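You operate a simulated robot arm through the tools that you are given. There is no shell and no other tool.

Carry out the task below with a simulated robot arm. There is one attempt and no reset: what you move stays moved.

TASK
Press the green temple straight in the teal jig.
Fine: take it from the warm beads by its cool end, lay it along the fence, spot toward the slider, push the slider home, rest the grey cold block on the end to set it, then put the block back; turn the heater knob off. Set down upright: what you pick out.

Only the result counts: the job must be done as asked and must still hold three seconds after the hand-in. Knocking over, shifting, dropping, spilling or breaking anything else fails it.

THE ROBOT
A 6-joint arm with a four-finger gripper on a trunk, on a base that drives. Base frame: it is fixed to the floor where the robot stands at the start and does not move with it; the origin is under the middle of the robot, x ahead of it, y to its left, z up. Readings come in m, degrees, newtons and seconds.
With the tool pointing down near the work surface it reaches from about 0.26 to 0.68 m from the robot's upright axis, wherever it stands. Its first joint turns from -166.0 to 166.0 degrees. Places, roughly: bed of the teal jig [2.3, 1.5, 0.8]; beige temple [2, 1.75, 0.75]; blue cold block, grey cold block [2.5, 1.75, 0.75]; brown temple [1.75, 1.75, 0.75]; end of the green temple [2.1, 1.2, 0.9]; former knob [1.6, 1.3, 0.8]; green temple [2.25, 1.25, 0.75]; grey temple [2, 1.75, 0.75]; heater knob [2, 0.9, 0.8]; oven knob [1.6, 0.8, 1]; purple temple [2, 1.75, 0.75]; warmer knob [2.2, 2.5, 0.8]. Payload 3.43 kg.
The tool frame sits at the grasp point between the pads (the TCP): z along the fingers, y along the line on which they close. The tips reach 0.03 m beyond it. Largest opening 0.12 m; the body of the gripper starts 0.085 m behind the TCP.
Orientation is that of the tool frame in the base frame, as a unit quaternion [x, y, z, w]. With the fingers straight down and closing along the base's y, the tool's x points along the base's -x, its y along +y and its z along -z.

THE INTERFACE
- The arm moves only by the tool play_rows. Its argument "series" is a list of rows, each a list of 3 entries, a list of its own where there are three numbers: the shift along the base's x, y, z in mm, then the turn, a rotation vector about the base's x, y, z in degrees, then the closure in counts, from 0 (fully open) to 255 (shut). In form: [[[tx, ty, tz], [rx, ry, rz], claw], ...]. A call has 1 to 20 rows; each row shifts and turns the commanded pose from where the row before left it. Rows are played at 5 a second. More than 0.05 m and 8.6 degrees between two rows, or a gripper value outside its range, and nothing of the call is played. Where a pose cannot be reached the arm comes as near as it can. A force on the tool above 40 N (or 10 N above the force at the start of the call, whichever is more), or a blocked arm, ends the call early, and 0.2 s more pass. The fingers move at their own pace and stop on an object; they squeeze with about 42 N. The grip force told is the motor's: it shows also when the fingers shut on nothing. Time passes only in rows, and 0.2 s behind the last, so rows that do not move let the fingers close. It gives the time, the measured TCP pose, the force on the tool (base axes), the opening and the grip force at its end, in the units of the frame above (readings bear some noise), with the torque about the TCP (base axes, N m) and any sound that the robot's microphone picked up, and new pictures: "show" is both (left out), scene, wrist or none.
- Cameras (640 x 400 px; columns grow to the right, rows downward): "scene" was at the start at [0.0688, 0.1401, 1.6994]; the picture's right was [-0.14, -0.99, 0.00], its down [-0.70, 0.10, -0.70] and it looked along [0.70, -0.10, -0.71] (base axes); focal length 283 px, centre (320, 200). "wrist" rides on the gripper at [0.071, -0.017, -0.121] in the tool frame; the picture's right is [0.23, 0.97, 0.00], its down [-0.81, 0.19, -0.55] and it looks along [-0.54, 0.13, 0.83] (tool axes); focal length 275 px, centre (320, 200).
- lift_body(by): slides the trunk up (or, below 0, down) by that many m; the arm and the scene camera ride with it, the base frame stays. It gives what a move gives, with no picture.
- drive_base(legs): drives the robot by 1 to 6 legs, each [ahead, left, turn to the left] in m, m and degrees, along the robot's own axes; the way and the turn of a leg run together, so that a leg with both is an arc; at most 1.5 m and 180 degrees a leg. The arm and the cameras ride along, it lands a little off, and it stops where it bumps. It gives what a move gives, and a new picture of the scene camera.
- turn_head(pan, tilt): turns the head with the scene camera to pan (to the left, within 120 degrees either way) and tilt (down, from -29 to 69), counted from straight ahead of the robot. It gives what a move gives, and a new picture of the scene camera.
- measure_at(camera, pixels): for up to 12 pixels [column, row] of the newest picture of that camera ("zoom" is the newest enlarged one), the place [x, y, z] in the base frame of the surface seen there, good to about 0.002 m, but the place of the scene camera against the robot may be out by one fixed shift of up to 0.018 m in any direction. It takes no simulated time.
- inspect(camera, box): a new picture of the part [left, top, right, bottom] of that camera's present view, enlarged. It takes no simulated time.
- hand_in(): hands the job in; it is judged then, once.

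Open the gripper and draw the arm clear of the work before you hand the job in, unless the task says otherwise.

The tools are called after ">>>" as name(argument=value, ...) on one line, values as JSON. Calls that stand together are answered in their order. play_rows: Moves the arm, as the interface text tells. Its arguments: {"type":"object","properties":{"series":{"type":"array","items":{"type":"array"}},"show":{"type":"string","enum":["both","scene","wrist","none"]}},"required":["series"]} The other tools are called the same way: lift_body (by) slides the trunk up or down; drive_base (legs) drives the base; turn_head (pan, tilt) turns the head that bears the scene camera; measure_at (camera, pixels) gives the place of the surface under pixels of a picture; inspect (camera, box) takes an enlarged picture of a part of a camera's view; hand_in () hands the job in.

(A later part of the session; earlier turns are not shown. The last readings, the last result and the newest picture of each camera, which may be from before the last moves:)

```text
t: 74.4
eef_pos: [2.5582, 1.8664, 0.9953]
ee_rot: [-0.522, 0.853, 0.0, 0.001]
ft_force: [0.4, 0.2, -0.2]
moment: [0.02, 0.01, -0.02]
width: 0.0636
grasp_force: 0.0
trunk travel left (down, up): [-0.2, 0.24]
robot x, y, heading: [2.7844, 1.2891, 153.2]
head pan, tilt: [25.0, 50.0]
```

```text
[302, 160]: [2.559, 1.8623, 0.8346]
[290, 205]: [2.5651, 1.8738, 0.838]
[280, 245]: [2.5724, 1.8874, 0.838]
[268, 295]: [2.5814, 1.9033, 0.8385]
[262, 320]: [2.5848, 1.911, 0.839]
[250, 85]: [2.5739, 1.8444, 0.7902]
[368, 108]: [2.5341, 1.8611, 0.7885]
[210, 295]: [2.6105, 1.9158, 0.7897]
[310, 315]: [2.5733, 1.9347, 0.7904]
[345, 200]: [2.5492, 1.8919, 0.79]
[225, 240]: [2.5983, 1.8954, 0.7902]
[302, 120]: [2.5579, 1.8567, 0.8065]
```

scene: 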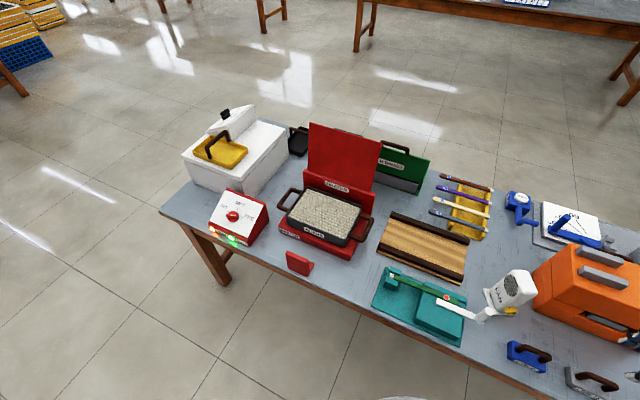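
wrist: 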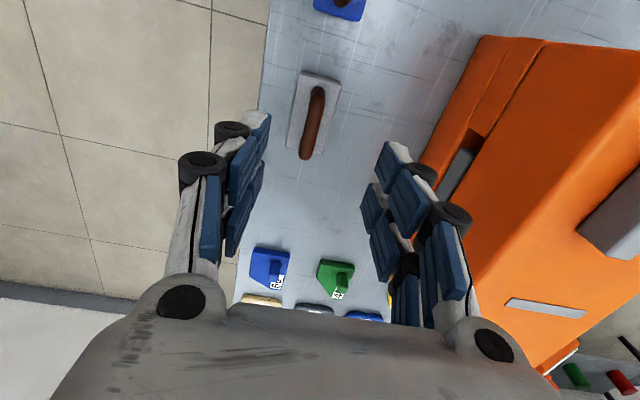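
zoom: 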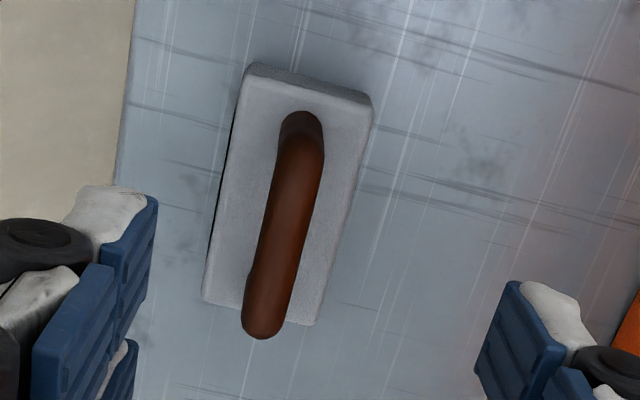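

Block ≈82×45×30 mm, handle centre (2.572, 1.887), bar at z≈0.832, aligned with the fingers. I move over it and descend to z≈0.885 first for a check.

>>> play_rows(series=[[[13.8, 20.6, 0], [0, 0, 0], 120], [[0, 0, -40], [0, 0, 0], 120], [[0, 0, -40], [0, 0, 0], 120], [[0, 0, -30], [0, 0, 0], 120], [[0, 0, 0], [0, 0, 0], 120], [[0, 0, 0], [0, 0, 0], 120]], show="wrist")

```text
t: 75.8
eef_pos: [2.5706, 1.8871, 0.8836]
ee_rot: [-0.522, 0.853, 0.001, 0.001]
ft_force: [0.1, -0.5, -0.2]
moment: [-0.01, 0.0, -0.02]
width: 0.0636
grasp_force: 0.0
trunk travel left (down, up): [-0.2, 0.24]
robot x, y, heading: [2.781, 1.2896, 152.6]
head pan, tilt: [25.0, 50.0]
```

wrist: 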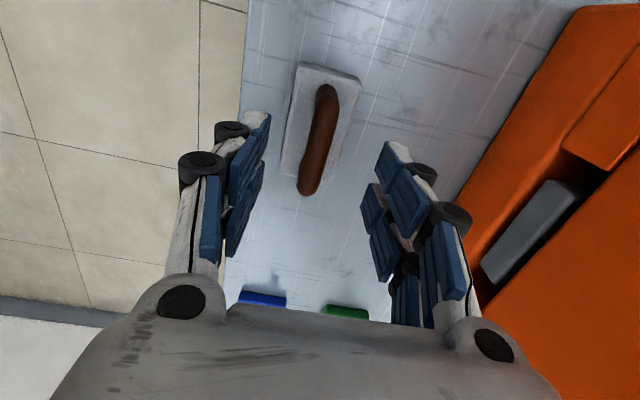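

The handle lies centred between the fingers. I descend 50 mm and close on the bar.

>>> play_rows(series=[[[0.5, 0, -25], [0, 0, 0], 120], [[0, 0, -25], [0, 0, 0], 120], [[0, 0, 0], [0, 0, 0], 120], [[0, 0, 0], [0, 0, 0], 180], [[0, 0, 0], [0, 0, 0], 210], [[0, 0, 0], [0, 0, 0], 255], [[0, 0, 0], [0, 0, 0], 255], [[0, 0, 0], [0, 0, 0], 255], [[0, 0, 0], [0, 0, 0], 255]], show="wrist")

```text
t: 77.8
eef_pos: [2.5701, 1.8861, 0.8339]
ee_rot: [-0.521, 0.853, 0.001, 0.001]
ft_force: [0.9, 0.0, -0.3]
moment: [0.06, -0.06, -0.04]
width: 0.0147
grasp_force: 42.1
trunk travel left (down, up): [-0.2, 0.24]
robot x, y, heading: [2.7828, 1.2927, 153.2]
head pan, tilt: [25.0, 50.0]
```

wrist: 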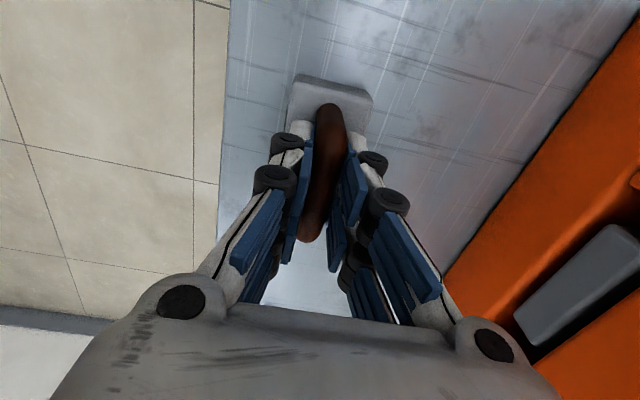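

Gripped (14.7 mm). I lift 150 mm straight up.

>>> play_rows(series=[[[0, 0, 10], [0, 0, 0], 255], [[0, 0, 30], [0, 0, 0], 255], [[0, 0, 40], [0, 0, 0], 255], [[0, 0, 40], [0, 0, 0], 255], [[0, 0, 30], [0, 0, 0], 255], [[0, 0, 0], [0, 0, 0], 255]])

```text
t: 79.2
eef_pos: [2.5713, 1.8885, 0.9843]
ee_rot: [-0.521, 0.853, 0.001, 0.0]
ft_force: [0.1, 0.0, -4.4]
moment: [-0.02, 0.04, 0.01]
width: 0.0148
grasp_force: 42.0
trunk travel left (down, up): [-0.2, 0.24]
robot x, y, heading: [2.7813, 1.2888, 153.2]
head pan, tilt: [25.0, 50.0]
```

scene: 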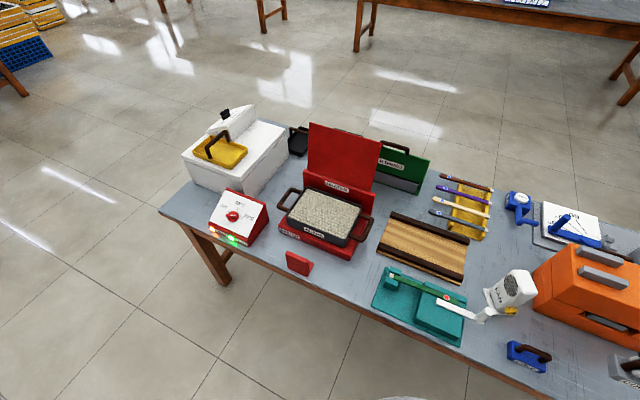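
wrist: 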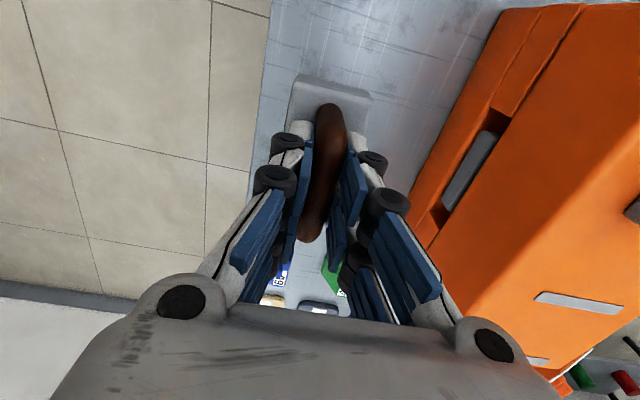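

Block held (4.4 N). I carry it over to above the tip of the temple at (2.345, 1.579), keeping z≈0.985.

>>> play_rows(series=[[[-25.1, -34.2, 0], [0, 0, 0], 255], [[-25.1, -34.2, 0], [0, 0, 0], 255], [[-25.1, -34.2, 0], [0, 0, 0], 255], [[-25.1, -34.2, 0], [0, 0, 0], 255], [[-25.1, -34.2, 0], [0, 0, 0], 255], [[-25.1, -34.2, 0], [0, 0, 0], 255], [[-25.1, -34.2, 0], [0, 0, 0], 255], [[-25.1, -34.2, 0], [0, 0, 0], 255], [[-25.1, -34.2, 0], [0, 0, 0], 255], [[0, 0, 0], [0, 0, 0], 255], [[0, 0, 0], [0, 0, 0], 255]])

>>> inspect(camera="scene", box=[370, 230, 530, 350])

```text
t: 81.6
eef_pos: [2.3464, 1.5784, 0.9844]
ee_rot: [-0.522, 0.853, 0.0, 0.002]
ft_force: [-0.1, -0.8, -3.6]
moment: [-0.01, 0.03, -0.02]
width: 0.015
grasp_force: 42.5
trunk travel left (down, up): [-0.2, 0.24]
robot x, y, heading: [2.7834, 1.291, 153.3]
head pan, tilt: [25.0, 50.0]
```

scene: 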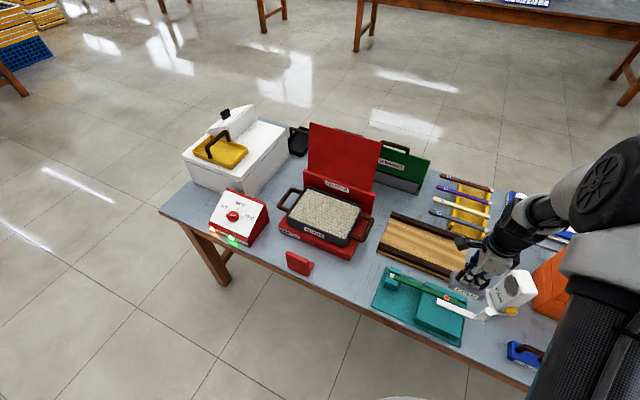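
wrist: 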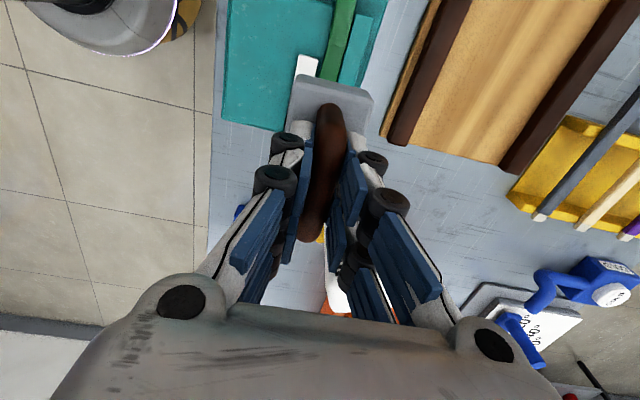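

```text
3.33 times, centred on (450, 290) of scene
```

zoom: 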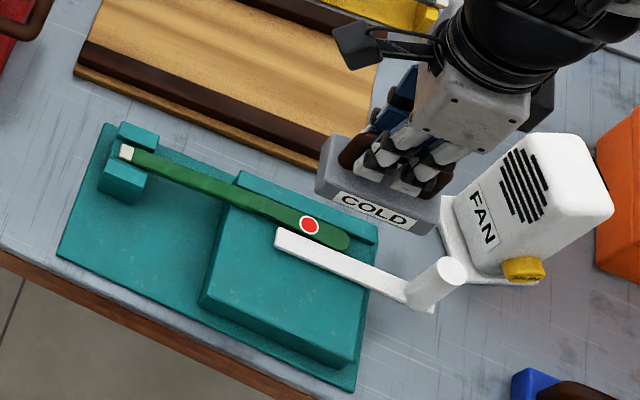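

Alignment good; the block is over the spot end, clear of fan and slider handle. I lower to just above contact.

>>> play_rows(series=[[[0, 0, -40], [0, 0, 0], 255], [[0, 0, -40], [0, 0, 0], 255], [[0, 0, -12], [0, 0, 0], 255], [[0, 0, 0], [0, 0, 0], 255]])

>>> inspect(camera="scene", box=[370, 230, 530, 350])

>>> inspect(camera="wrist", box=[220, 0, 420, 130])

```text
t: 82.6
eef_pos: [2.3449, 1.5777, 0.8928]
ee_rot: [-0.523, 0.853, 0.002, 0.001]
ft_force: [-0.3, 0.6, -3.7]
moment: [-0.02, 0.0, -0.01]
width: 0.015
grasp_force: 41.8
trunk travel left (down, up): [-0.2, 0.24]
robot x, y, heading: [2.7849, 1.2911, 153.3]
head pan, tilt: [25.0, 50.0]
```

scene: 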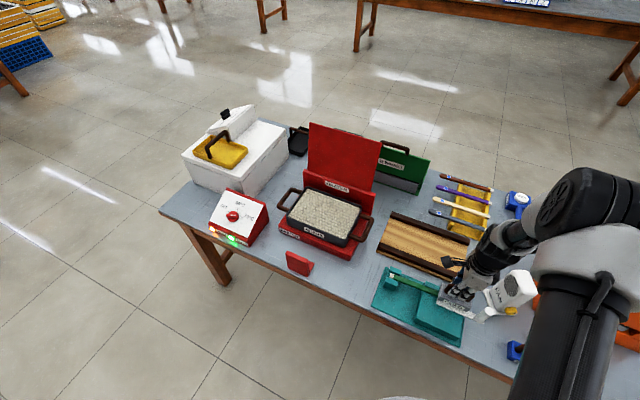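
wrist: 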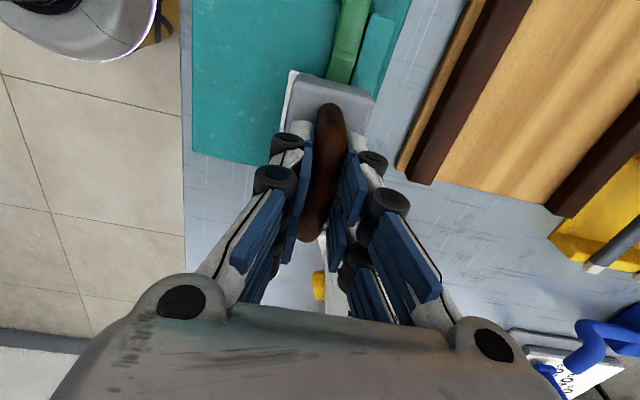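

```text
3.33 times, centred on (450, 290) of scene
```

zoom: 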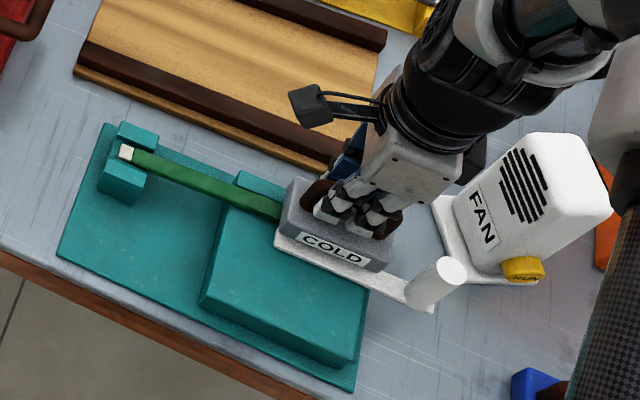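

```text
3.08 times, centred on (320, 65) of wrist
```

zoom: 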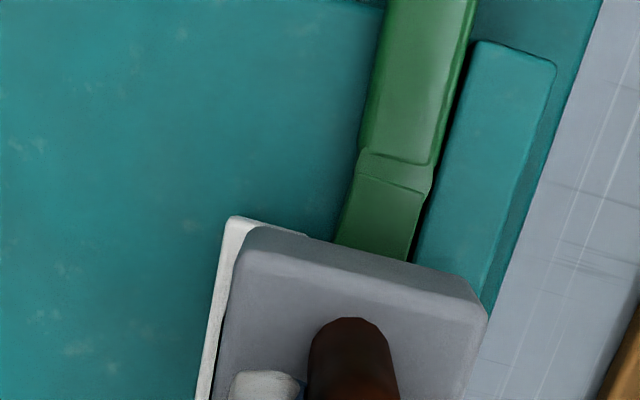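

The block is just above the tip, parallel to fence and slider. I lower in 2 mm rows until its weight is taken.

>>> play_rows(series=[[[0, 0, -3], [0, 0, 0], 255], [[0, 0, -2], [0, 0, 0], 255], [[0, 0, -2], [0, 0, 0], 255], [[0, 0, 0], [0, 0, 0], 255]], show="none")

```text
t: 83.6
eef_pos: [2.3453, 1.5788, 0.8852]
ee_rot: [-0.522, 0.853, 0.0, 0.0]
ft_force: [0.0, -0.2, -2.6]
moment: [0.0, 0.03, 0.0]
width: 0.0149
grasp_force: 42.7
trunk travel left (down, up): [-0.2, 0.24]
robot x, y, heading: [2.7834, 1.2901, 153.1]
head pan, tilt: [25.0, 50.0]
```

Weight is just starting to transfer (−2.6 N left); I go down 2 mm more in small steps.

>>> play_rows(series=[[[0, 0, -1], [0, 0, 0], 255], [[0, 0, -1], [0, 0, 0], 255], [[0, 0, 0], [0, 0, 0], 255]])

>>> inspect(camera="scene", box=[400, 250, 510, 330])

```text
t: 84.4
eef_pos: [2.3443, 1.5788, 0.8838]
ee_rot: [-0.522, 0.853, 0.001, 0.001]
ft_force: [1.8, -0.1, 5.5]
moment: [0.02, -0.15, 0.04]
width: 0.0147
grasp_force: 41.7
trunk travel left (down, up): [-0.2, 0.24]
robot x, y, heading: [2.7819, 1.2915, 153.3]
head pan, tilt: [25.0, 50.0]
```

scene: 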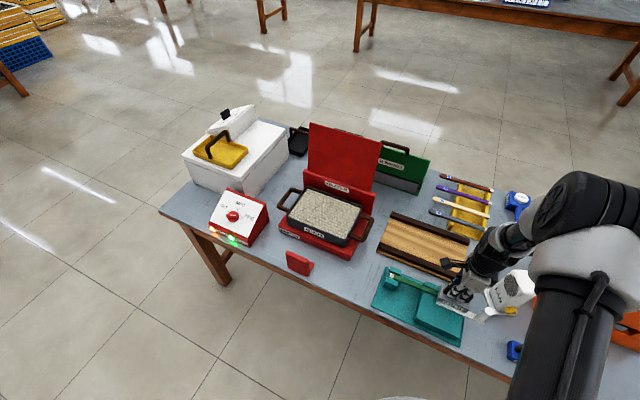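
wrist: 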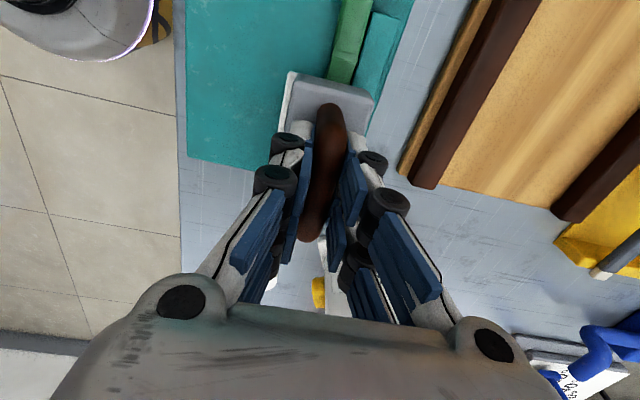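

```text
5.00 times, centred on (455, 290) of scene
```

zoom: 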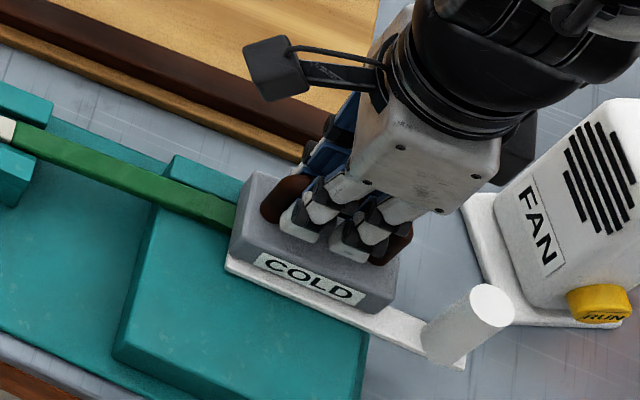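

The block rests on the temple end (now +5.5 N support). I release it by opening a little around the handle and let it rest.

>>> play_rows(series=[[[0, 0, 0], [0, 0, 0], 215], [[0, 0, 0], [0, 0, 0], 195], [[0, 0, 0], [0, 0, 0], 195], [[0, 0, 0], [0, 0, 0], 195], [[0, 0, 0], [0, 0, 0], 195], [[0, 0, 0], [0, 0, 0], 195], [[0, 0, 0], [0, 0, 0], 195], [[0, 0, 0], [0, 0, 0], 195], [[0, 0, 0], [0, 0, 0], 195], [[0, 0, 0], [0, 0, 0], 195], [[0, 0, 0], [0, 0, 0], 195], [[0, 0, 0], [0, 0, 0], 195], [[0, 0, 0], [0, 0, 0], 195], [[0, 0, 0], [0, 0, 0], 195], [[0, 0, 0], [0, 0, 0], 195], [[0, 0, 0], [0, 0, 0], 195], [[0, 0, 0], [0, 0, 0], 195], [[0, 0, 0], [0, 0, 0], 195], [[0, 0, 0], [0, 0, 0], 195], [[0, 0, 0], [0, 0, 0], 195]])

>>> inspect(camera="scene", box=[370, 250, 530, 350])

```text
t: 88.6
eef_pos: [2.3446, 1.5792, 0.8832]
ee_rot: [-0.522, 0.853, 0.0, 0.001]
ft_force: [0.5, 0.7, 0.0]
moment: [0.02, -0.01, -0.02]
width: 0.0281
grasp_force: 0.0
trunk travel left (down, up): [-0.2, 0.24]
robot x, y, heading: [2.7845, 1.2934, 153.1]
head pan, tilt: [25.0, 50.0]
```

scene: 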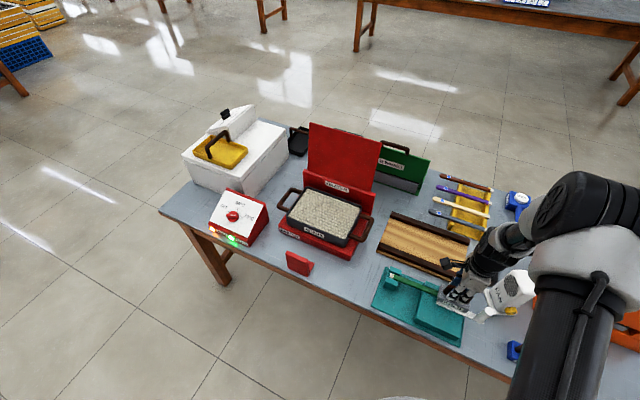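
wrist: 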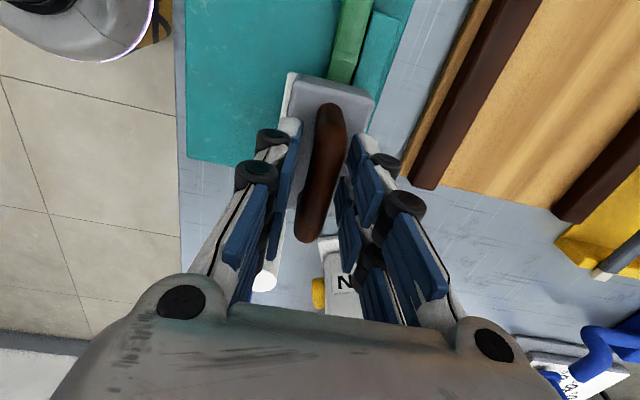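

```text
4.00 times, centred on (450, 300) of scene
```

zoom: 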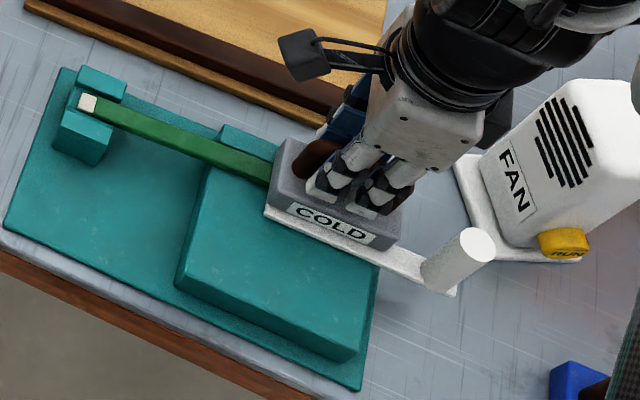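

The block rests freely on the temple end. I wait longer for it to set.

>>> play_rows(series=[[[0, 0, 0], [0, 0, 0], 195], [[0, 0, 0], [0, 0, 0], 195], [[0, 0, 0], [0, 0, 0], 195], [[0, 0, 0], [0, 0, 0], 195], [[0, 0, 0], [0, 0, 0], 195], [[0, 0, 0], [0, 0, 0], 195], [[0, 0, 0], [0, 0, 0], 195], [[0, 0, 0], [0, 0, 0], 195], [[0, 0, 0], [0, 0, 0], 195], [[0, 0, 0], [0, 0, 0], 195], [[0, 0, 0], [0, 0, 0], 195], [[0, 0, 0], [0, 0, 0], 195], [[0, 0, 0], [0, 0, 0], 195], [[0, 0, 0], [0, 0, 0], 195], [[0, 0, 0], [0, 0, 0], 195], [[0, 0, 0], [0, 0, 0], 195], [[0, 0, 0], [0, 0, 0], 195], [[0, 0, 0], [0, 0, 0], 195], [[0, 0, 0], [0, 0, 0], 195], [[0, 0, 0], [0, 0, 0], 195]], show="none")

>>> play_rows(series=[[[0, 0, 0], [0, 0, 0], 195], [[0, 0, 0], [0, 0, 0], 195], [[0, 0, 0], [0, 0, 0], 195], [[0, 0, 0], [0, 0, 0], 195], [[0, 0, 0], [0, 0, 0], 195], [[0, 0, 0], [0, 0, 0], 195], [[0, 0, 0], [0, 0, 0], 195], [[0, 0, 0], [0, 0, 0], 195], [[0, 0, 0], [0, 0, 0], 195], [[0, 0, 0], [0, 0, 0], 195], [[0, 0, 0], [0, 0, 0], 195], [[0, 0, 0], [0, 0, 0], 195], [[0, 0, 0], [0, 0, 0], 195], [[0, 0, 0], [0, 0, 0], 195], [[0, 0, 0], [0, 0, 0], 195], [[0, 0, 0], [0, 0, 0], 195], [[0, 0, 0], [0, 0, 0], 195], [[0, 0, 0], [0, 0, 0], 195], [[0, 0, 0], [0, 0, 0], 195], [[0, 0, 0], [0, 0, 0], 195]], show="none")

>>> play_rows(series=[[[0, 0, 0], [0, 0, 0], 195], [[0, 0, 0], [0, 0, 0], 195], [[0, 0, 0], [0, 0, 0], 195], [[0, 0, 0], [0, 0, 0], 195], [[0, 0, 0], [0, 0, 0], 195], [[0, 0, 0], [0, 0, 0], 195], [[0, 0, 0], [0, 0, 0], 195], [[0, 0, 0], [0, 0, 0], 195], [[0, 0, 0], [0, 0, 0], 195], [[0, 0, 0], [0, 0, 0], 195], [[0, 0, 0], [0, 0, 0], 195], [[0, 0, 0], [0, 0, 0], 195], [[0, 0, 0], [0, 0, 0], 195], [[0, 0, 0], [0, 0, 0], 195], [[0, 0, 0], [0, 0, 0], 195], [[0, 0, 0], [0, 0, 0], 195], [[0, 0, 0], [0, 0, 0], 195], [[0, 0, 0], [0, 0, 0], 195], [[0, 0, 0], [0, 0, 0], 195], [[0, 0, 0], [0, 0, 0], 195]], show="both")

```text
t: 92.8
eef_pos: [2.3441, 1.5792, 0.8835]
ee_rot: [-0.522, 0.853, 0.0, 0.001]
ft_force: [-0.7, 0.1, -0.2]
moment: [-0.01, 0.0, -0.05]
width: 0.0283
grasp_force: 0.1
trunk travel left (down, up): [-0.2, 0.24]
robot x, y, heading: [2.7825, 1.2947, 153.0]
head pan, tilt: [25.0, 50.0]
```

```text
t: 97.0
eef_pos: [2.3445, 1.5792, 0.8832]
ee_rot: [-0.522, 0.853, 0.0, 0.0]
ft_force: [-0.7, -0.5, -0.1]
moment: [0.0, 0.0, 0.0]
width: 0.0282
grasp_force: 0.1
trunk travel left (down, up): [-0.2, 0.24]
robot x, y, heading: [2.7858, 1.2917, 153.1]
head pan, tilt: [25.0, 50.0]
```

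```text
t: 101.2
eef_pos: [2.3438, 1.5792, 0.8832]
ee_rot: [-0.522, 0.853, 0.0, 0.001]
ft_force: [-0.8, 0.5, 0.6]
moment: [0.04, 0.02, 0.0]
width: 0.0283
grasp_force: 0.2
trunk travel left (down, up): [-0.2, 0.24]
robot x, y, heading: [2.7792, 1.293, 153.0]
head pan, tilt: [25.0, 50.0]
```

scene: 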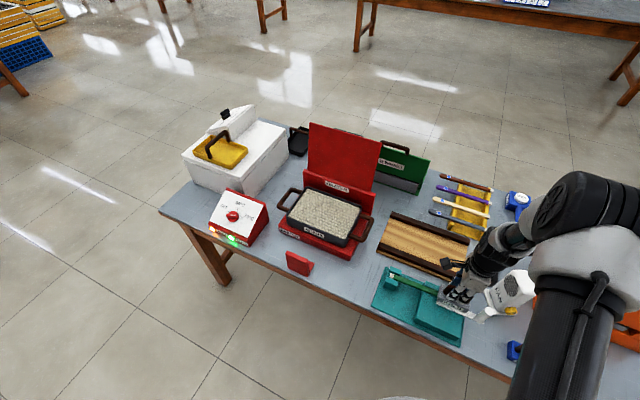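
wrist: 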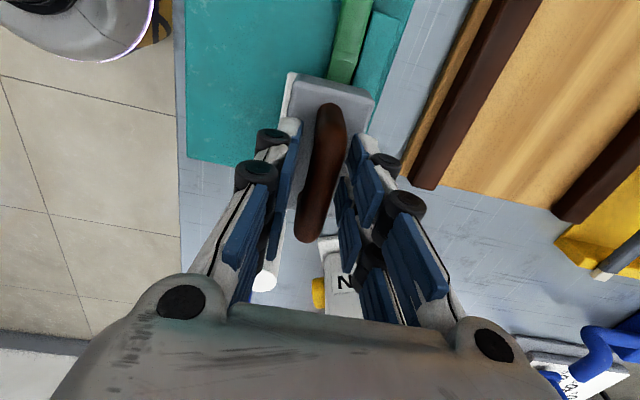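

Rested 16 s; I allow 8 s more for margin, then grip the handle again.

>>> play_rows(series=[[[0, 0, 0], [0, 0, 0], 195], [[0, 0, 0], [0, 0, 0], 195], [[0, 0, 0], [0, 0, 0], 195], [[0, 0, 0], [0, 0, 0], 195], [[0, 0, 0], [0, 0, 0], 195], [[0, 0, 0], [0, 0, 0], 195], [[0, 0, 0], [0, 0, 0], 195], [[0, 0, 0], [0, 0, 0], 195], [[0, 0, 0], [0, 0, 0], 195], [[0, 0, 0], [0, 0, 0], 195], [[0, 0, 0], [0, 0, 0], 195], [[0, 0, 0], [0, 0, 0], 195], [[0, 0, 0], [0, 0, 0], 195], [[0, 0, 0], [0, 0, 0], 195], [[0, 0, 0], [0, 0, 0], 195], [[0, 0, 0], [0, 0, 0], 195], [[0, 0, 0], [0, 0, 0], 195], [[0, 0, 0], [0, 0, 0], 195], [[0, 0, 0], [0, 0, 0], 195], [[0, 0, 0], [0, 0, 0], 195]], show="none")

>>> play_rows(series=[[[0, 0, 0], [0, 0, 0], 195], [[0, 0, 0], [0, 0, 0], 195], [[0, 0, 0], [0, 0, 0], 195], [[0, 0, 0], [0, 0, 0], 195], [[0, 0, 0], [0, 0, 0], 195], [[0, 0, 0], [0, 0, 0], 195], [[0, 0, 0], [0, 0, 0], 195], [[0, 0, 0], [0, 0, 0], 195], [[0, 0, 0], [0, 0, 0], 195], [[0, 0, 0], [0, 0, 0], 195], [[0, 0, 0], [0, 0, 0], 195], [[0, 0, 0], [0, 0, 0], 195], [[0, 0, 0], [0, 0, 0], 195], [[0, 0, 0], [0, 0, 0], 195], [[0, 0, 0], [0, 0, 0], 215], [[0, 0, 0], [0, 0, 0], 255], [[0, 0, 0], [0, 0, 0], 255], [[0, 0, 0], [0, 0, 0], 255], [[0, 0, 0], [0, 0, 0], 255], [[0, 0, 0], [0, 0, 0], 255]], show="none")

```text
t: 105.4
eef_pos: [2.3446, 1.5787, 0.8829]
ee_rot: [-0.521, 0.853, 0.001, 0.001]
ft_force: [-0.5, -0.1, 1.0]
moment: [0.04, 0.02, -0.01]
width: 0.0282
grasp_force: 0.1
trunk travel left (down, up): [-0.2, 0.24]
robot x, y, heading: [2.7823, 1.2902, 153.4]
head pan, tilt: [25.0, 50.0]
```

```text
t: 109.6
eef_pos: [2.3436, 1.5799, 0.8836]
ee_rot: [-0.522, 0.853, 0.0, 0.0]
ft_force: [-0.5, 0.6, -0.2]
moment: [0.07, -0.05, 0.02]
width: 0.0148
grasp_force: 41.8
trunk travel left (down, up): [-0.2, 0.24]
robot x, y, heading: [2.7849, 1.2914, 153.1]
head pan, tilt: [25.0, 50.0]
```

The block is gripped again (14.8 mm). I lift it straight up 100 mm and look at the temple.

>>> play_rows(series=[[[0, 0, 8], [0, 0, 0], 255], [[0, 0, 22], [0, 0, 0], 255], [[0, 0, 35], [0, 0, 0], 255], [[0, 0, 36], [0, 0, 0], 255], [[0, 0, 0], [0, 0, 0], 255]])

>>> inspect(camera="scene", box=[370, 250, 530, 350])

```text
t: 110.8
eef_pos: [2.3474, 1.5798, 0.985]
ee_rot: [-0.522, 0.853, 0.001, 0.001]
ft_force: [-0.8, 0.3, -3.8]
moment: [-0.01, -0.03, 0.0]
width: 0.0147
grasp_force: 42.8
trunk travel left (down, up): [-0.2, 0.24]
robot x, y, heading: [2.7794, 1.2915, 152.9]
head pan, tilt: [25.0, 50.0]
```

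scene: 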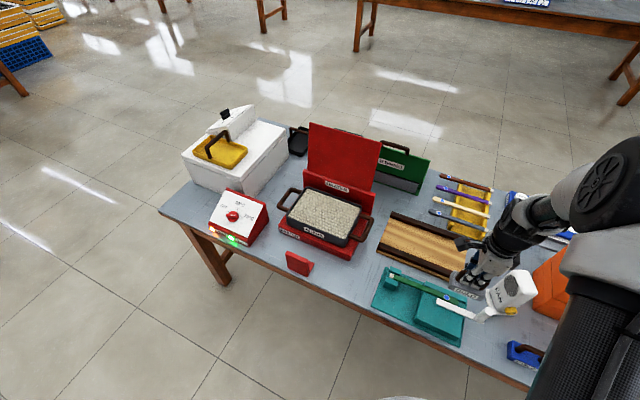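
wrist: 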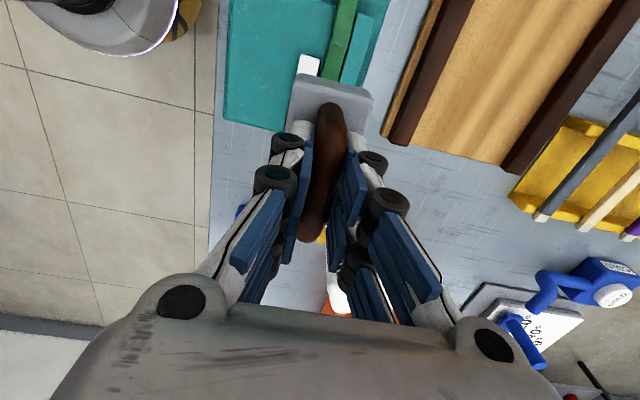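

```text
4.00 times, centred on (450, 300) of scene
```

zoom: 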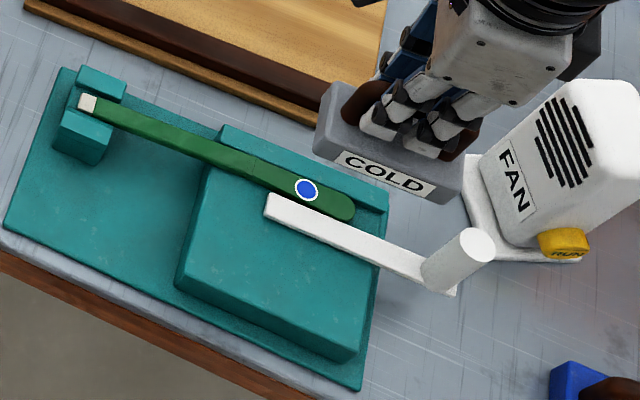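

The spot has turned blue: the temple is set. I carry the block back along the reverse path to its original spot.

>>> play_rows(series=[[[25.1, 34.2, 0], [0, 0, 0], 255], [[25.1, 34.2, 0], [0, 0, 0], 255], [[25.1, 34.2, 0], [0, 0, 0], 255], [[25.1, 34.2, 0], [0, 0, 0], 255], [[25.1, 34.2, 0], [0, 0, 0], 255], [[25.1, 34.2, 0], [0, 0, 0], 255], [[25.1, 34.2, 0], [0, 0, 0], 255], [[25.1, 34.2, 0], [0, 0, 0], 255], [[25.1, 34.2, 0], [0, 0, 0], 255], [[0, 0, 0], [0, 0, 0], 255], [[0, 0, -40], [0, 0, 0], 255], [[0, 0, -40], [0, 0, 0], 255], [[0, 0, -40], [0, 0, 0], 255], [[0, 0, 0], [0, 0, 0], 255], [[0, 0, 0], [0, 0, 0], 255]])

```text
t: 114.0
eef_pos: [2.5717, 1.8885, 0.8667]
ee_rot: [-0.522, 0.853, 0.0, 0.0]
ft_force: [-0.1, -0.1, -4.4]
moment: [-0.03, 0.01, -0.03]
width: 0.0148
grasp_force: 41.7
trunk travel left (down, up): [-0.2, 0.24]
robot x, y, heading: [2.7871, 1.2928, 153.0]
head pan, tilt: [25.0, 50.0]
```

scene: 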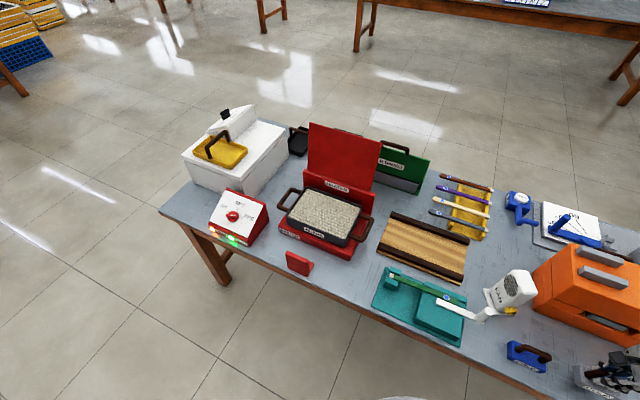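
wrist: 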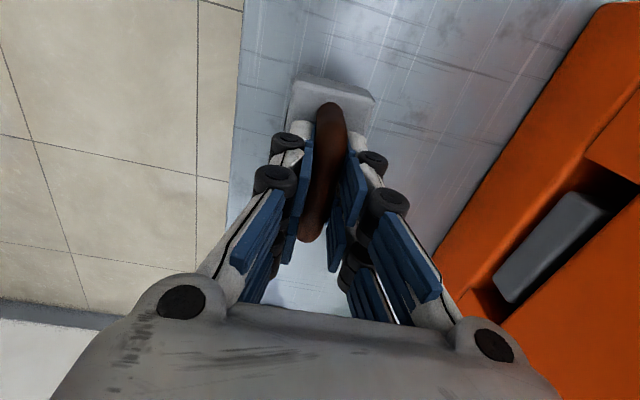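

I lower to just above the table with a 1–2 mm correction, then in small steps.

>>> play_rows(series=[[[-1, -1.5, -15], [0, 0, 0], 255], [[0, 0, -13], [0, 0, 0], 255], [[0, 0, -2], [0, 0, 0], 255], [[0, 0, -2], [0, 0, 0], 255], [[0, 0, 0], [0, 0, 0], 255]], show="none")

```text
t: 115.2
eef_pos: [2.5706, 1.887, 0.8341]
ee_rot: [-0.523, 0.852, 0.001, 0.0]
ft_force: [0.0, -0.6, 3.8]
moment: [0.13, -0.33, -0.05]
width: 0.0146
grasp_force: 41.9
trunk travel left (down, up): [-0.2, 0.24]
robot x, y, heading: [2.7859, 1.2894, 152.9]
head pan, tilt: [25.0, 50.0]
```

The block stands on the table (+3.8 N). I open the fingers and rise.

>>> play_rows(series=[[[0, 0, 0], [0, 0, 0], 215], [[0, 0, 0], [0, 0, 0], 170], [[0, 0, 0], [0, 0, 0], 140], [[0, 0, 0], [0, 0, 0], 140], [[0, 0, 20], [0, 0, 0], 140], [[0, 0, 40], [0, 0, 0], 140], [[0, 0, 40], [0, 0, 0], 140], [[0, 0, 45], [0, 0, 0], 140], [[0, 0, 0], [0, 0, 0], 140]])

>>> measure_at(camera="wrist", pixels=[[315, 120], [330, 110], [300, 110]])

```text
t: 117.2
eef_pos: [2.5705, 1.8863, 0.9775]
ee_rot: [-0.522, 0.853, -0.001, 0.0]
ft_force: [-0.4, 0.3, -0.6]
moment: [0.01, 0.01, -0.04]
width: 0.054
grasp_force: 0.1
trunk travel left (down, up): [-0.2, 0.24]
robot x, y, heading: [2.7834, 1.2923, 153.0]
head pan, tilt: [25.0, 50.0]
```

scene: 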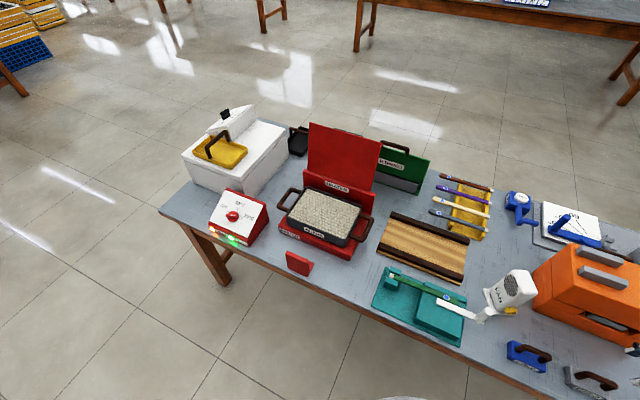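
wrist: 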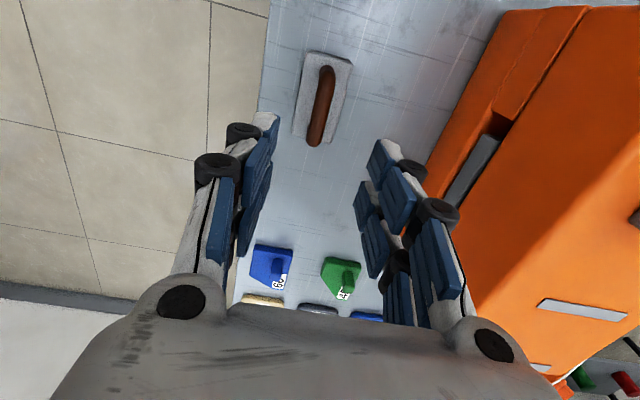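

```text
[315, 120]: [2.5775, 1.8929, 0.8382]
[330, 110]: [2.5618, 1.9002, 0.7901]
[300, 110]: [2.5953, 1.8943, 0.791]
```

The grey block stands back in place. Now I lift the arm to a compact carry pose before driving left to the heater knob.

>>> play_rows(series=[[[0, 0, 45], [0, 0, 0], 140], [[0, 0, 45], [0, 0, 0], 140], [[0, 0, 40], [0, 0, 0], 140], [[-20, -40, 0], [0, 0, 8.2], 140], [[-20, -40, 0], [0, 0, 8.2], 140], [[-20, -40, 0], [0, 0, 8.2], 140], [[-20, -40, 0], [0, 0, 8.2], 140], [[-20, -40, 0], [0, 0, 8.2], 140], [[-20, -40, 0], [0, 0, 8.2], 140], [[-20, -40, 0], [0, 0, 8.2], 140], [[-20, -40, 0], [0, 0, 8.2], 140], [[-20, -40, 0], [0, 0, 8.2], 140], [[-20, -40, 0], [0, 0, 8.2], 140], [[-20, -40, 0], [0, 0, 8.2], 140], [[-10, -40, 0], [0, 0, 0], 140], [[0, 0, 0], [0, 0, 0], 140]], show="none")

>>> drive_base(legs=[[0, 0.6, 0]])

```text
t: 120.6
eef_pos: [2.3397, 1.4053, 1.1065]
ee_rot: [0.973, -0.231, -0.001, 0.001]
ft_force: [0.2, -0.4, 0.7]
moment: [0.0, -0.01, 0.0]
width: 0.0542
grasp_force: 0.1
trunk travel left (down, up): [-0.2, 0.24]
robot x, y, heading: [2.7835, 1.2927, 153.2]
head pan, tilt: [25.0, 50.0]
```

```text
t: 124.0
eef_pos: [2.0665, 0.8551, 1.1058]
ee_rot: [0.974, -0.225, 0.0, 0.0]
ft_force: [0.4, 0.0, 0.1]
moment: [0.03, 0.03, -0.02]
width: 0.054
grasp_force: 0.1
trunk travel left (down, up): [-0.2, 0.24]
robot x, y, heading: [2.5096, 0.7513, 154.0]
head pan, tilt: [25.0, 50.0]
```

scene: 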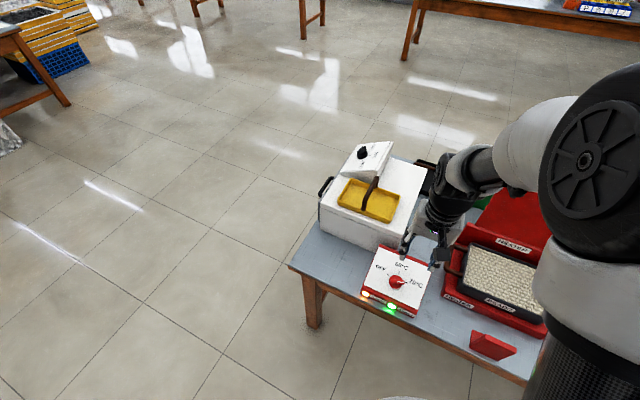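

The robot now stands before the heater's control. I take a wrist picture to view the knob.

>>> play_rows(series=[[[0, 0, 0], [0, 0, 0], 140]], show="wrist")

>>> inspect(camera="scene", box=[350, 235, 446, 325])

```text
t: 124.4
eef_pos: [2.0656, 0.8552, 1.1062]
ee_rot: [0.974, -0.224, -0.001, 0.001]
ft_force: [0.1, 0.2, 0.5]
moment: [0.03, -0.02, 0.02]
width: 0.0541
grasp_force: 0.0
trunk travel left (down, up): [-0.2, 0.24]
robot x, y, heading: [2.5117, 0.7482, 153.9]
head pan, tilt: [25.0, 50.0]
```

wrist: 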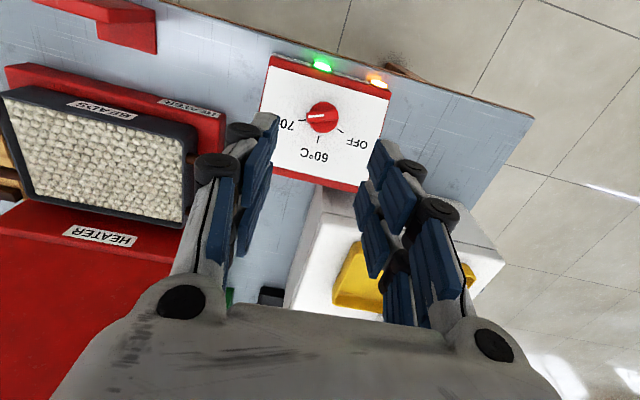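

```text
4.44 times, centred on (398, 280) of scene
```

zoom: 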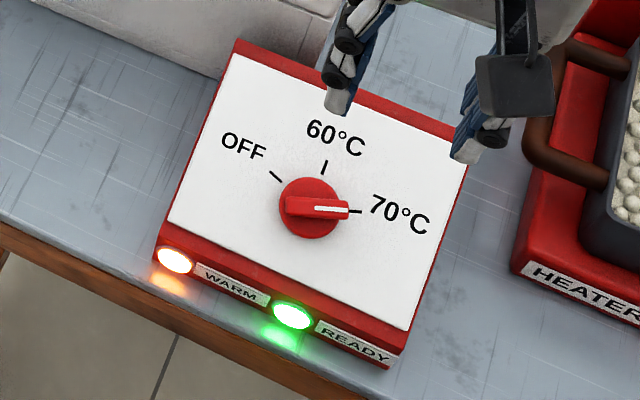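

The pointer stands at 70 °C; OFF is counter-clockwise past 60 °C. I zoom the wrist view and measure panel plane, ticks and knob.

>>> inspect(camera="wrist", box=[250, 45, 410, 200])

>>> measure_at(camera="wrist", pixels=[[272, 64], [382, 99], [269, 165], [358, 184], [342, 130], [320, 141], [300, 122], [323, 117], [312, 117], [334, 115], [325, 85], [350, 160]])

```text
2.58 times, centred on (330, 122) of wrist
```

zoom: 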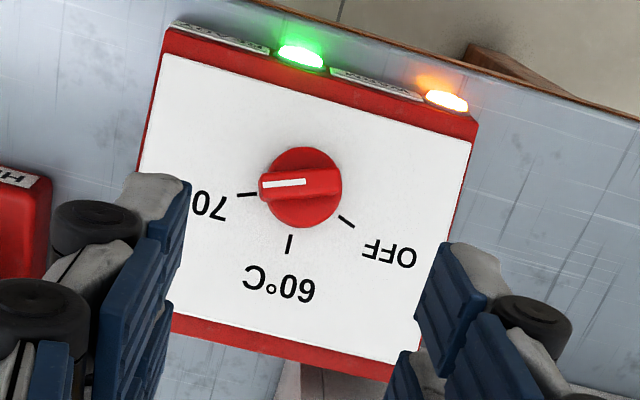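

```text
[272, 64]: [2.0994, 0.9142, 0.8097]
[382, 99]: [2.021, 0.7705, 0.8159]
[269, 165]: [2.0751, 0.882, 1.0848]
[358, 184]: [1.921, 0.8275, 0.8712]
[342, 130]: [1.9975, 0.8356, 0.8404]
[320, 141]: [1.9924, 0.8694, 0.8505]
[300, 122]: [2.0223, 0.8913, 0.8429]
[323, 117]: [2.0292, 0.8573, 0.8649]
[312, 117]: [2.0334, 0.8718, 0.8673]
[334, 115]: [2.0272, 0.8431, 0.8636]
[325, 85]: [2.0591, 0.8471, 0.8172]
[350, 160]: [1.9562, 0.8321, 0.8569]
```

Panel is tilted ≈25°, knob axis at about (2.018, 0.860, 0.837), ticks ≈140° apart from 70 to OFF. I tilt the tool to the panel normal and come down to ~0.13 m above the knob.

>>> play_rows(series=[[[1, -7, -35], [3.83, 7.48, 0], 140], [[1, -7, -35], [3.83, 7.48, 0], 140], [[0, -6, -35], [3.82, 7.47, 0], 140], [[0, 0, -30], [0, 0, 0], 140], [[0, 0, 0], [0, 0, 0], 140], [[0, 0, 0], [0, 0, 0], 140]])

>>> inspect(camera="wrist", box=[230, 20, 420, 170])

```text
t: 125.8
eef_pos: [2.0794, 0.859, 1.0023]
ee_rot: [0.961, -0.227, -0.142, -0.076]
ft_force: [-0.3, 0.6, 0.1]
moment: [-0.02, -0.01, 0.03]
width: 0.0541
grasp_force: 0.0
out of reach, approached as far as the arm can: row 2, 3
trunk travel left (down, up): [-0.2, 0.24]
robot x, y, heading: [2.5093, 0.7472, 153.9]
head pan, tilt: [25.0, 50.0]
```

scene: 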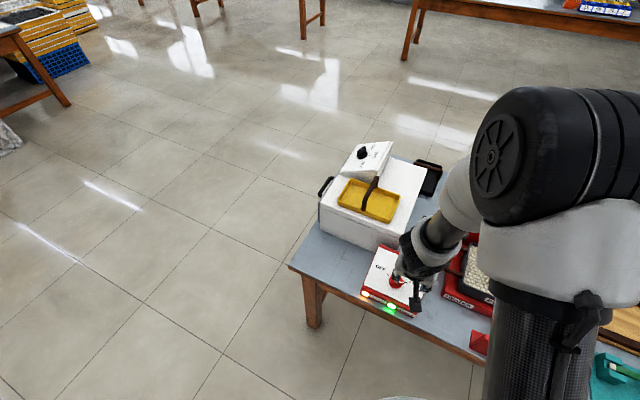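
wrist: 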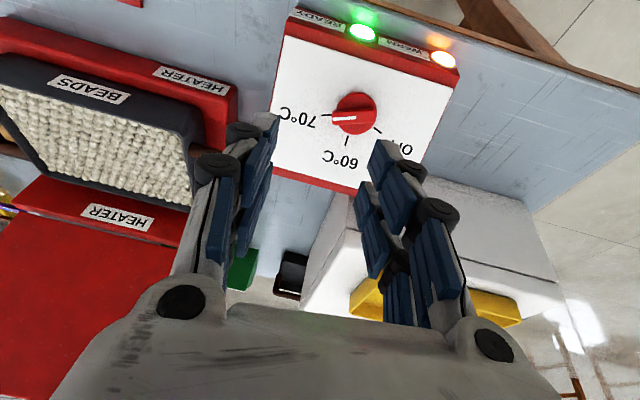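

```text
2.67 times, centred on (325, 95) of wrist
```

zoom: 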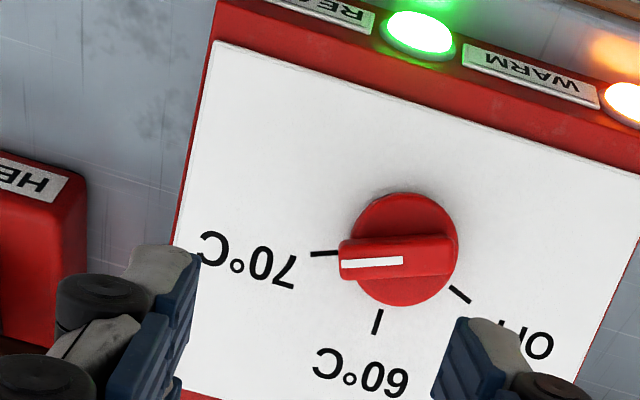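

The tilted pose was partly out of reach because the robot stands too near. I back off 0.15 m and retry.

>>> drive_base(legs=[[-0.15, 0, 0]])

>>> play_rows(series=[[[0, 0, 0], [0, 0, 0], 140]], show="wrist")

```text
t: 127.2
eef_pos: [2.2153, 0.7933, 1.0025]
ee_rot: [0.96, -0.229, -0.142, -0.077]
ft_force: [-0.2, 0.1, 0.1]
moment: [0.0, 0.03, -0.02]
width: 0.0539
grasp_force: 0.2
trunk travel left (down, up): [-0.2, 0.24]
robot x, y, heading: [2.6465, 0.6837, 153.6]
head pan, tilt: [25.0, 50.0]
```

scene: 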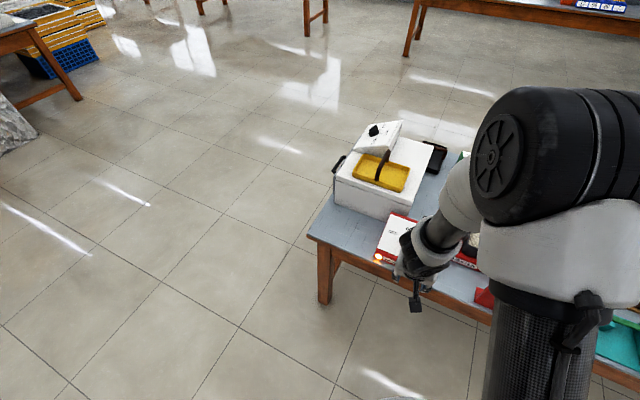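

```text
t: 127.6
eef_pos: [2.2134, 0.794, 1.0015]
ee_rot: [0.96, -0.229, -0.142, -0.076]
ft_force: [-0.9, 0.4, -0.3]
moment: [-0.01, 0.03, 0.01]
width: 0.0541
grasp_force: 0.2
trunk travel left (down, up): [-0.2, 0.24]
robot x, y, heading: [2.6452, 0.6837, 153.8]
head pan, tilt: [25.0, 50.0]
```

wrist: 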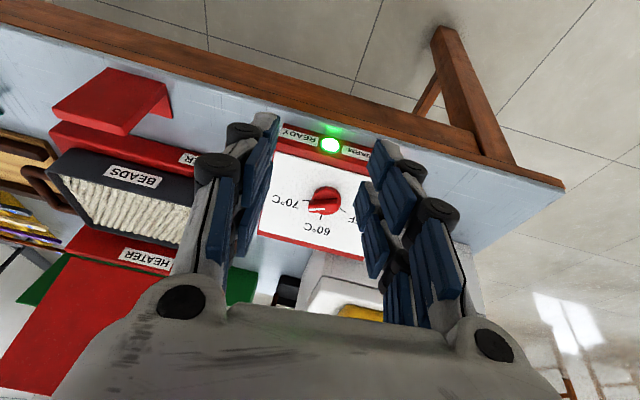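

Now I move the TCP toward the hover point above the knob and read the resulting orientation.

>>> play_rows(series=[[[-36, 10, 0], [0, 0, 0], 140], [[-36, 10, 0], [0, 0, 0], 140], [[-36, 10, -12], [0, 0, 0], 140], [[-36, 10, -12], [0, 0, 0], 140], [[0, 0, 0], [0, 0, 0], 140], [[0, 0, 0], [0, 0, 0], 140]])

```text
t: 129.0
eef_pos: [2.0687, 0.833, 0.9792]
ee_rot: [0.96, -0.23, -0.141, -0.076]
ft_force: [-0.5, -0.7, -0.1]
moment: [0.02, 0.0, 0.01]
width: 0.054
grasp_force: 0.0
trunk travel left (down, up): [-0.2, 0.24]
robot x, y, heading: [2.6465, 0.6872, 153.5]
head pan, tilt: [25.0, 50.0]
```

scene: 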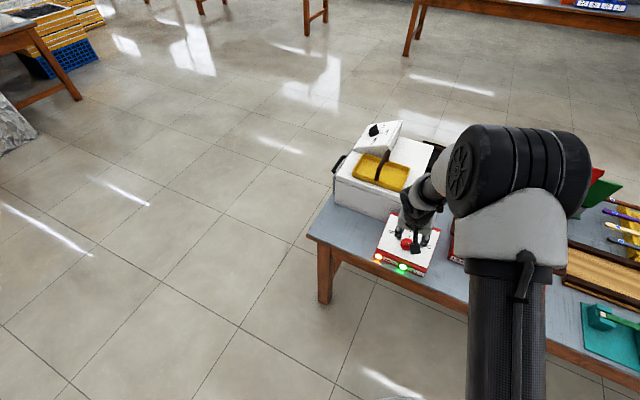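
wrist: 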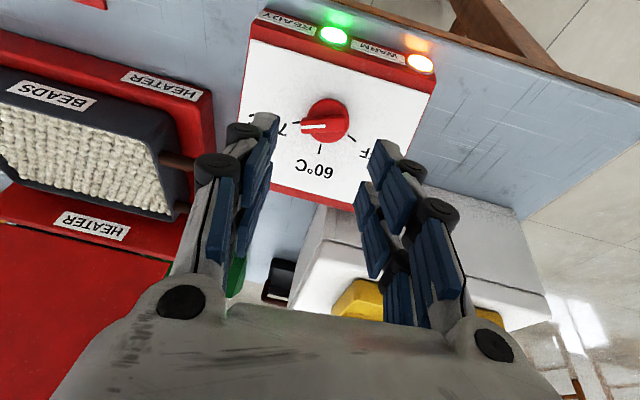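

Orientation still lacks ~8.6° of tilt. I add it and re-check with a zoom on the knob.

>>> play_rows(series=[[[0, 0, 0], [-0.2, 4.21, 0.98], 140], [[0, 0, 0], [-0.2, 4.21, 0.98], 140], [[0, 0, 0], [0, 0, 0], 140], [[0, 0, 0], [0, 0, 0], 140]], show="wrist")

>>> inspect(camera="wrist", box=[230, 20, 420, 170])

```text
t: 130.0
eef_pos: [2.0691, 0.8337, 0.9793]
ee_rot: [0.952, -0.219, -0.205, -0.057]
ft_force: [-0.5, 0.2, 0.7]
moment: [0.0, -0.02, 0.01]
width: 0.0542
grasp_force: 0.0
trunk travel left (down, up): [-0.2, 0.24]
robot x, y, heading: [2.6431, 0.6807, 153.7]
head pan, tilt: [25.0, 50.0]
```

wrist: 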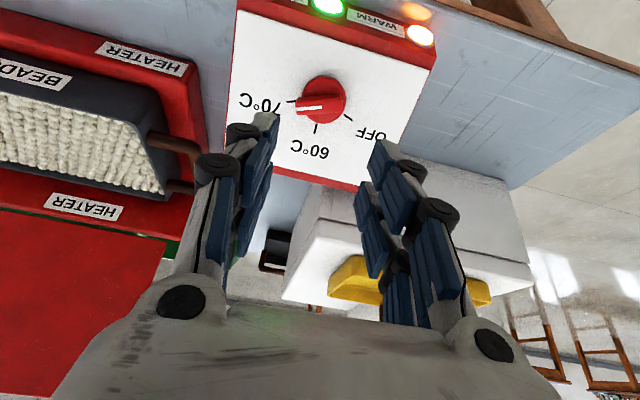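

```text
2.67 times, centred on (325, 95) of wrist
```

zoom: 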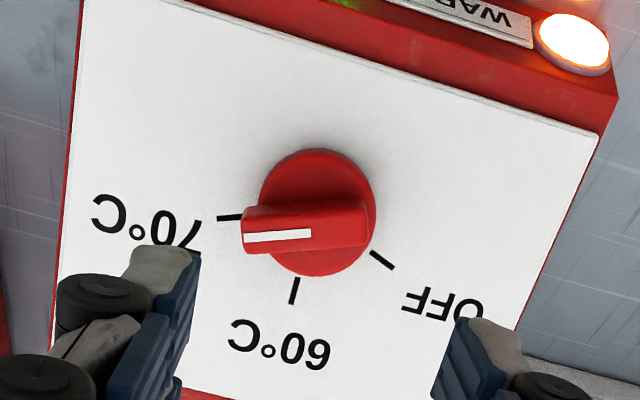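

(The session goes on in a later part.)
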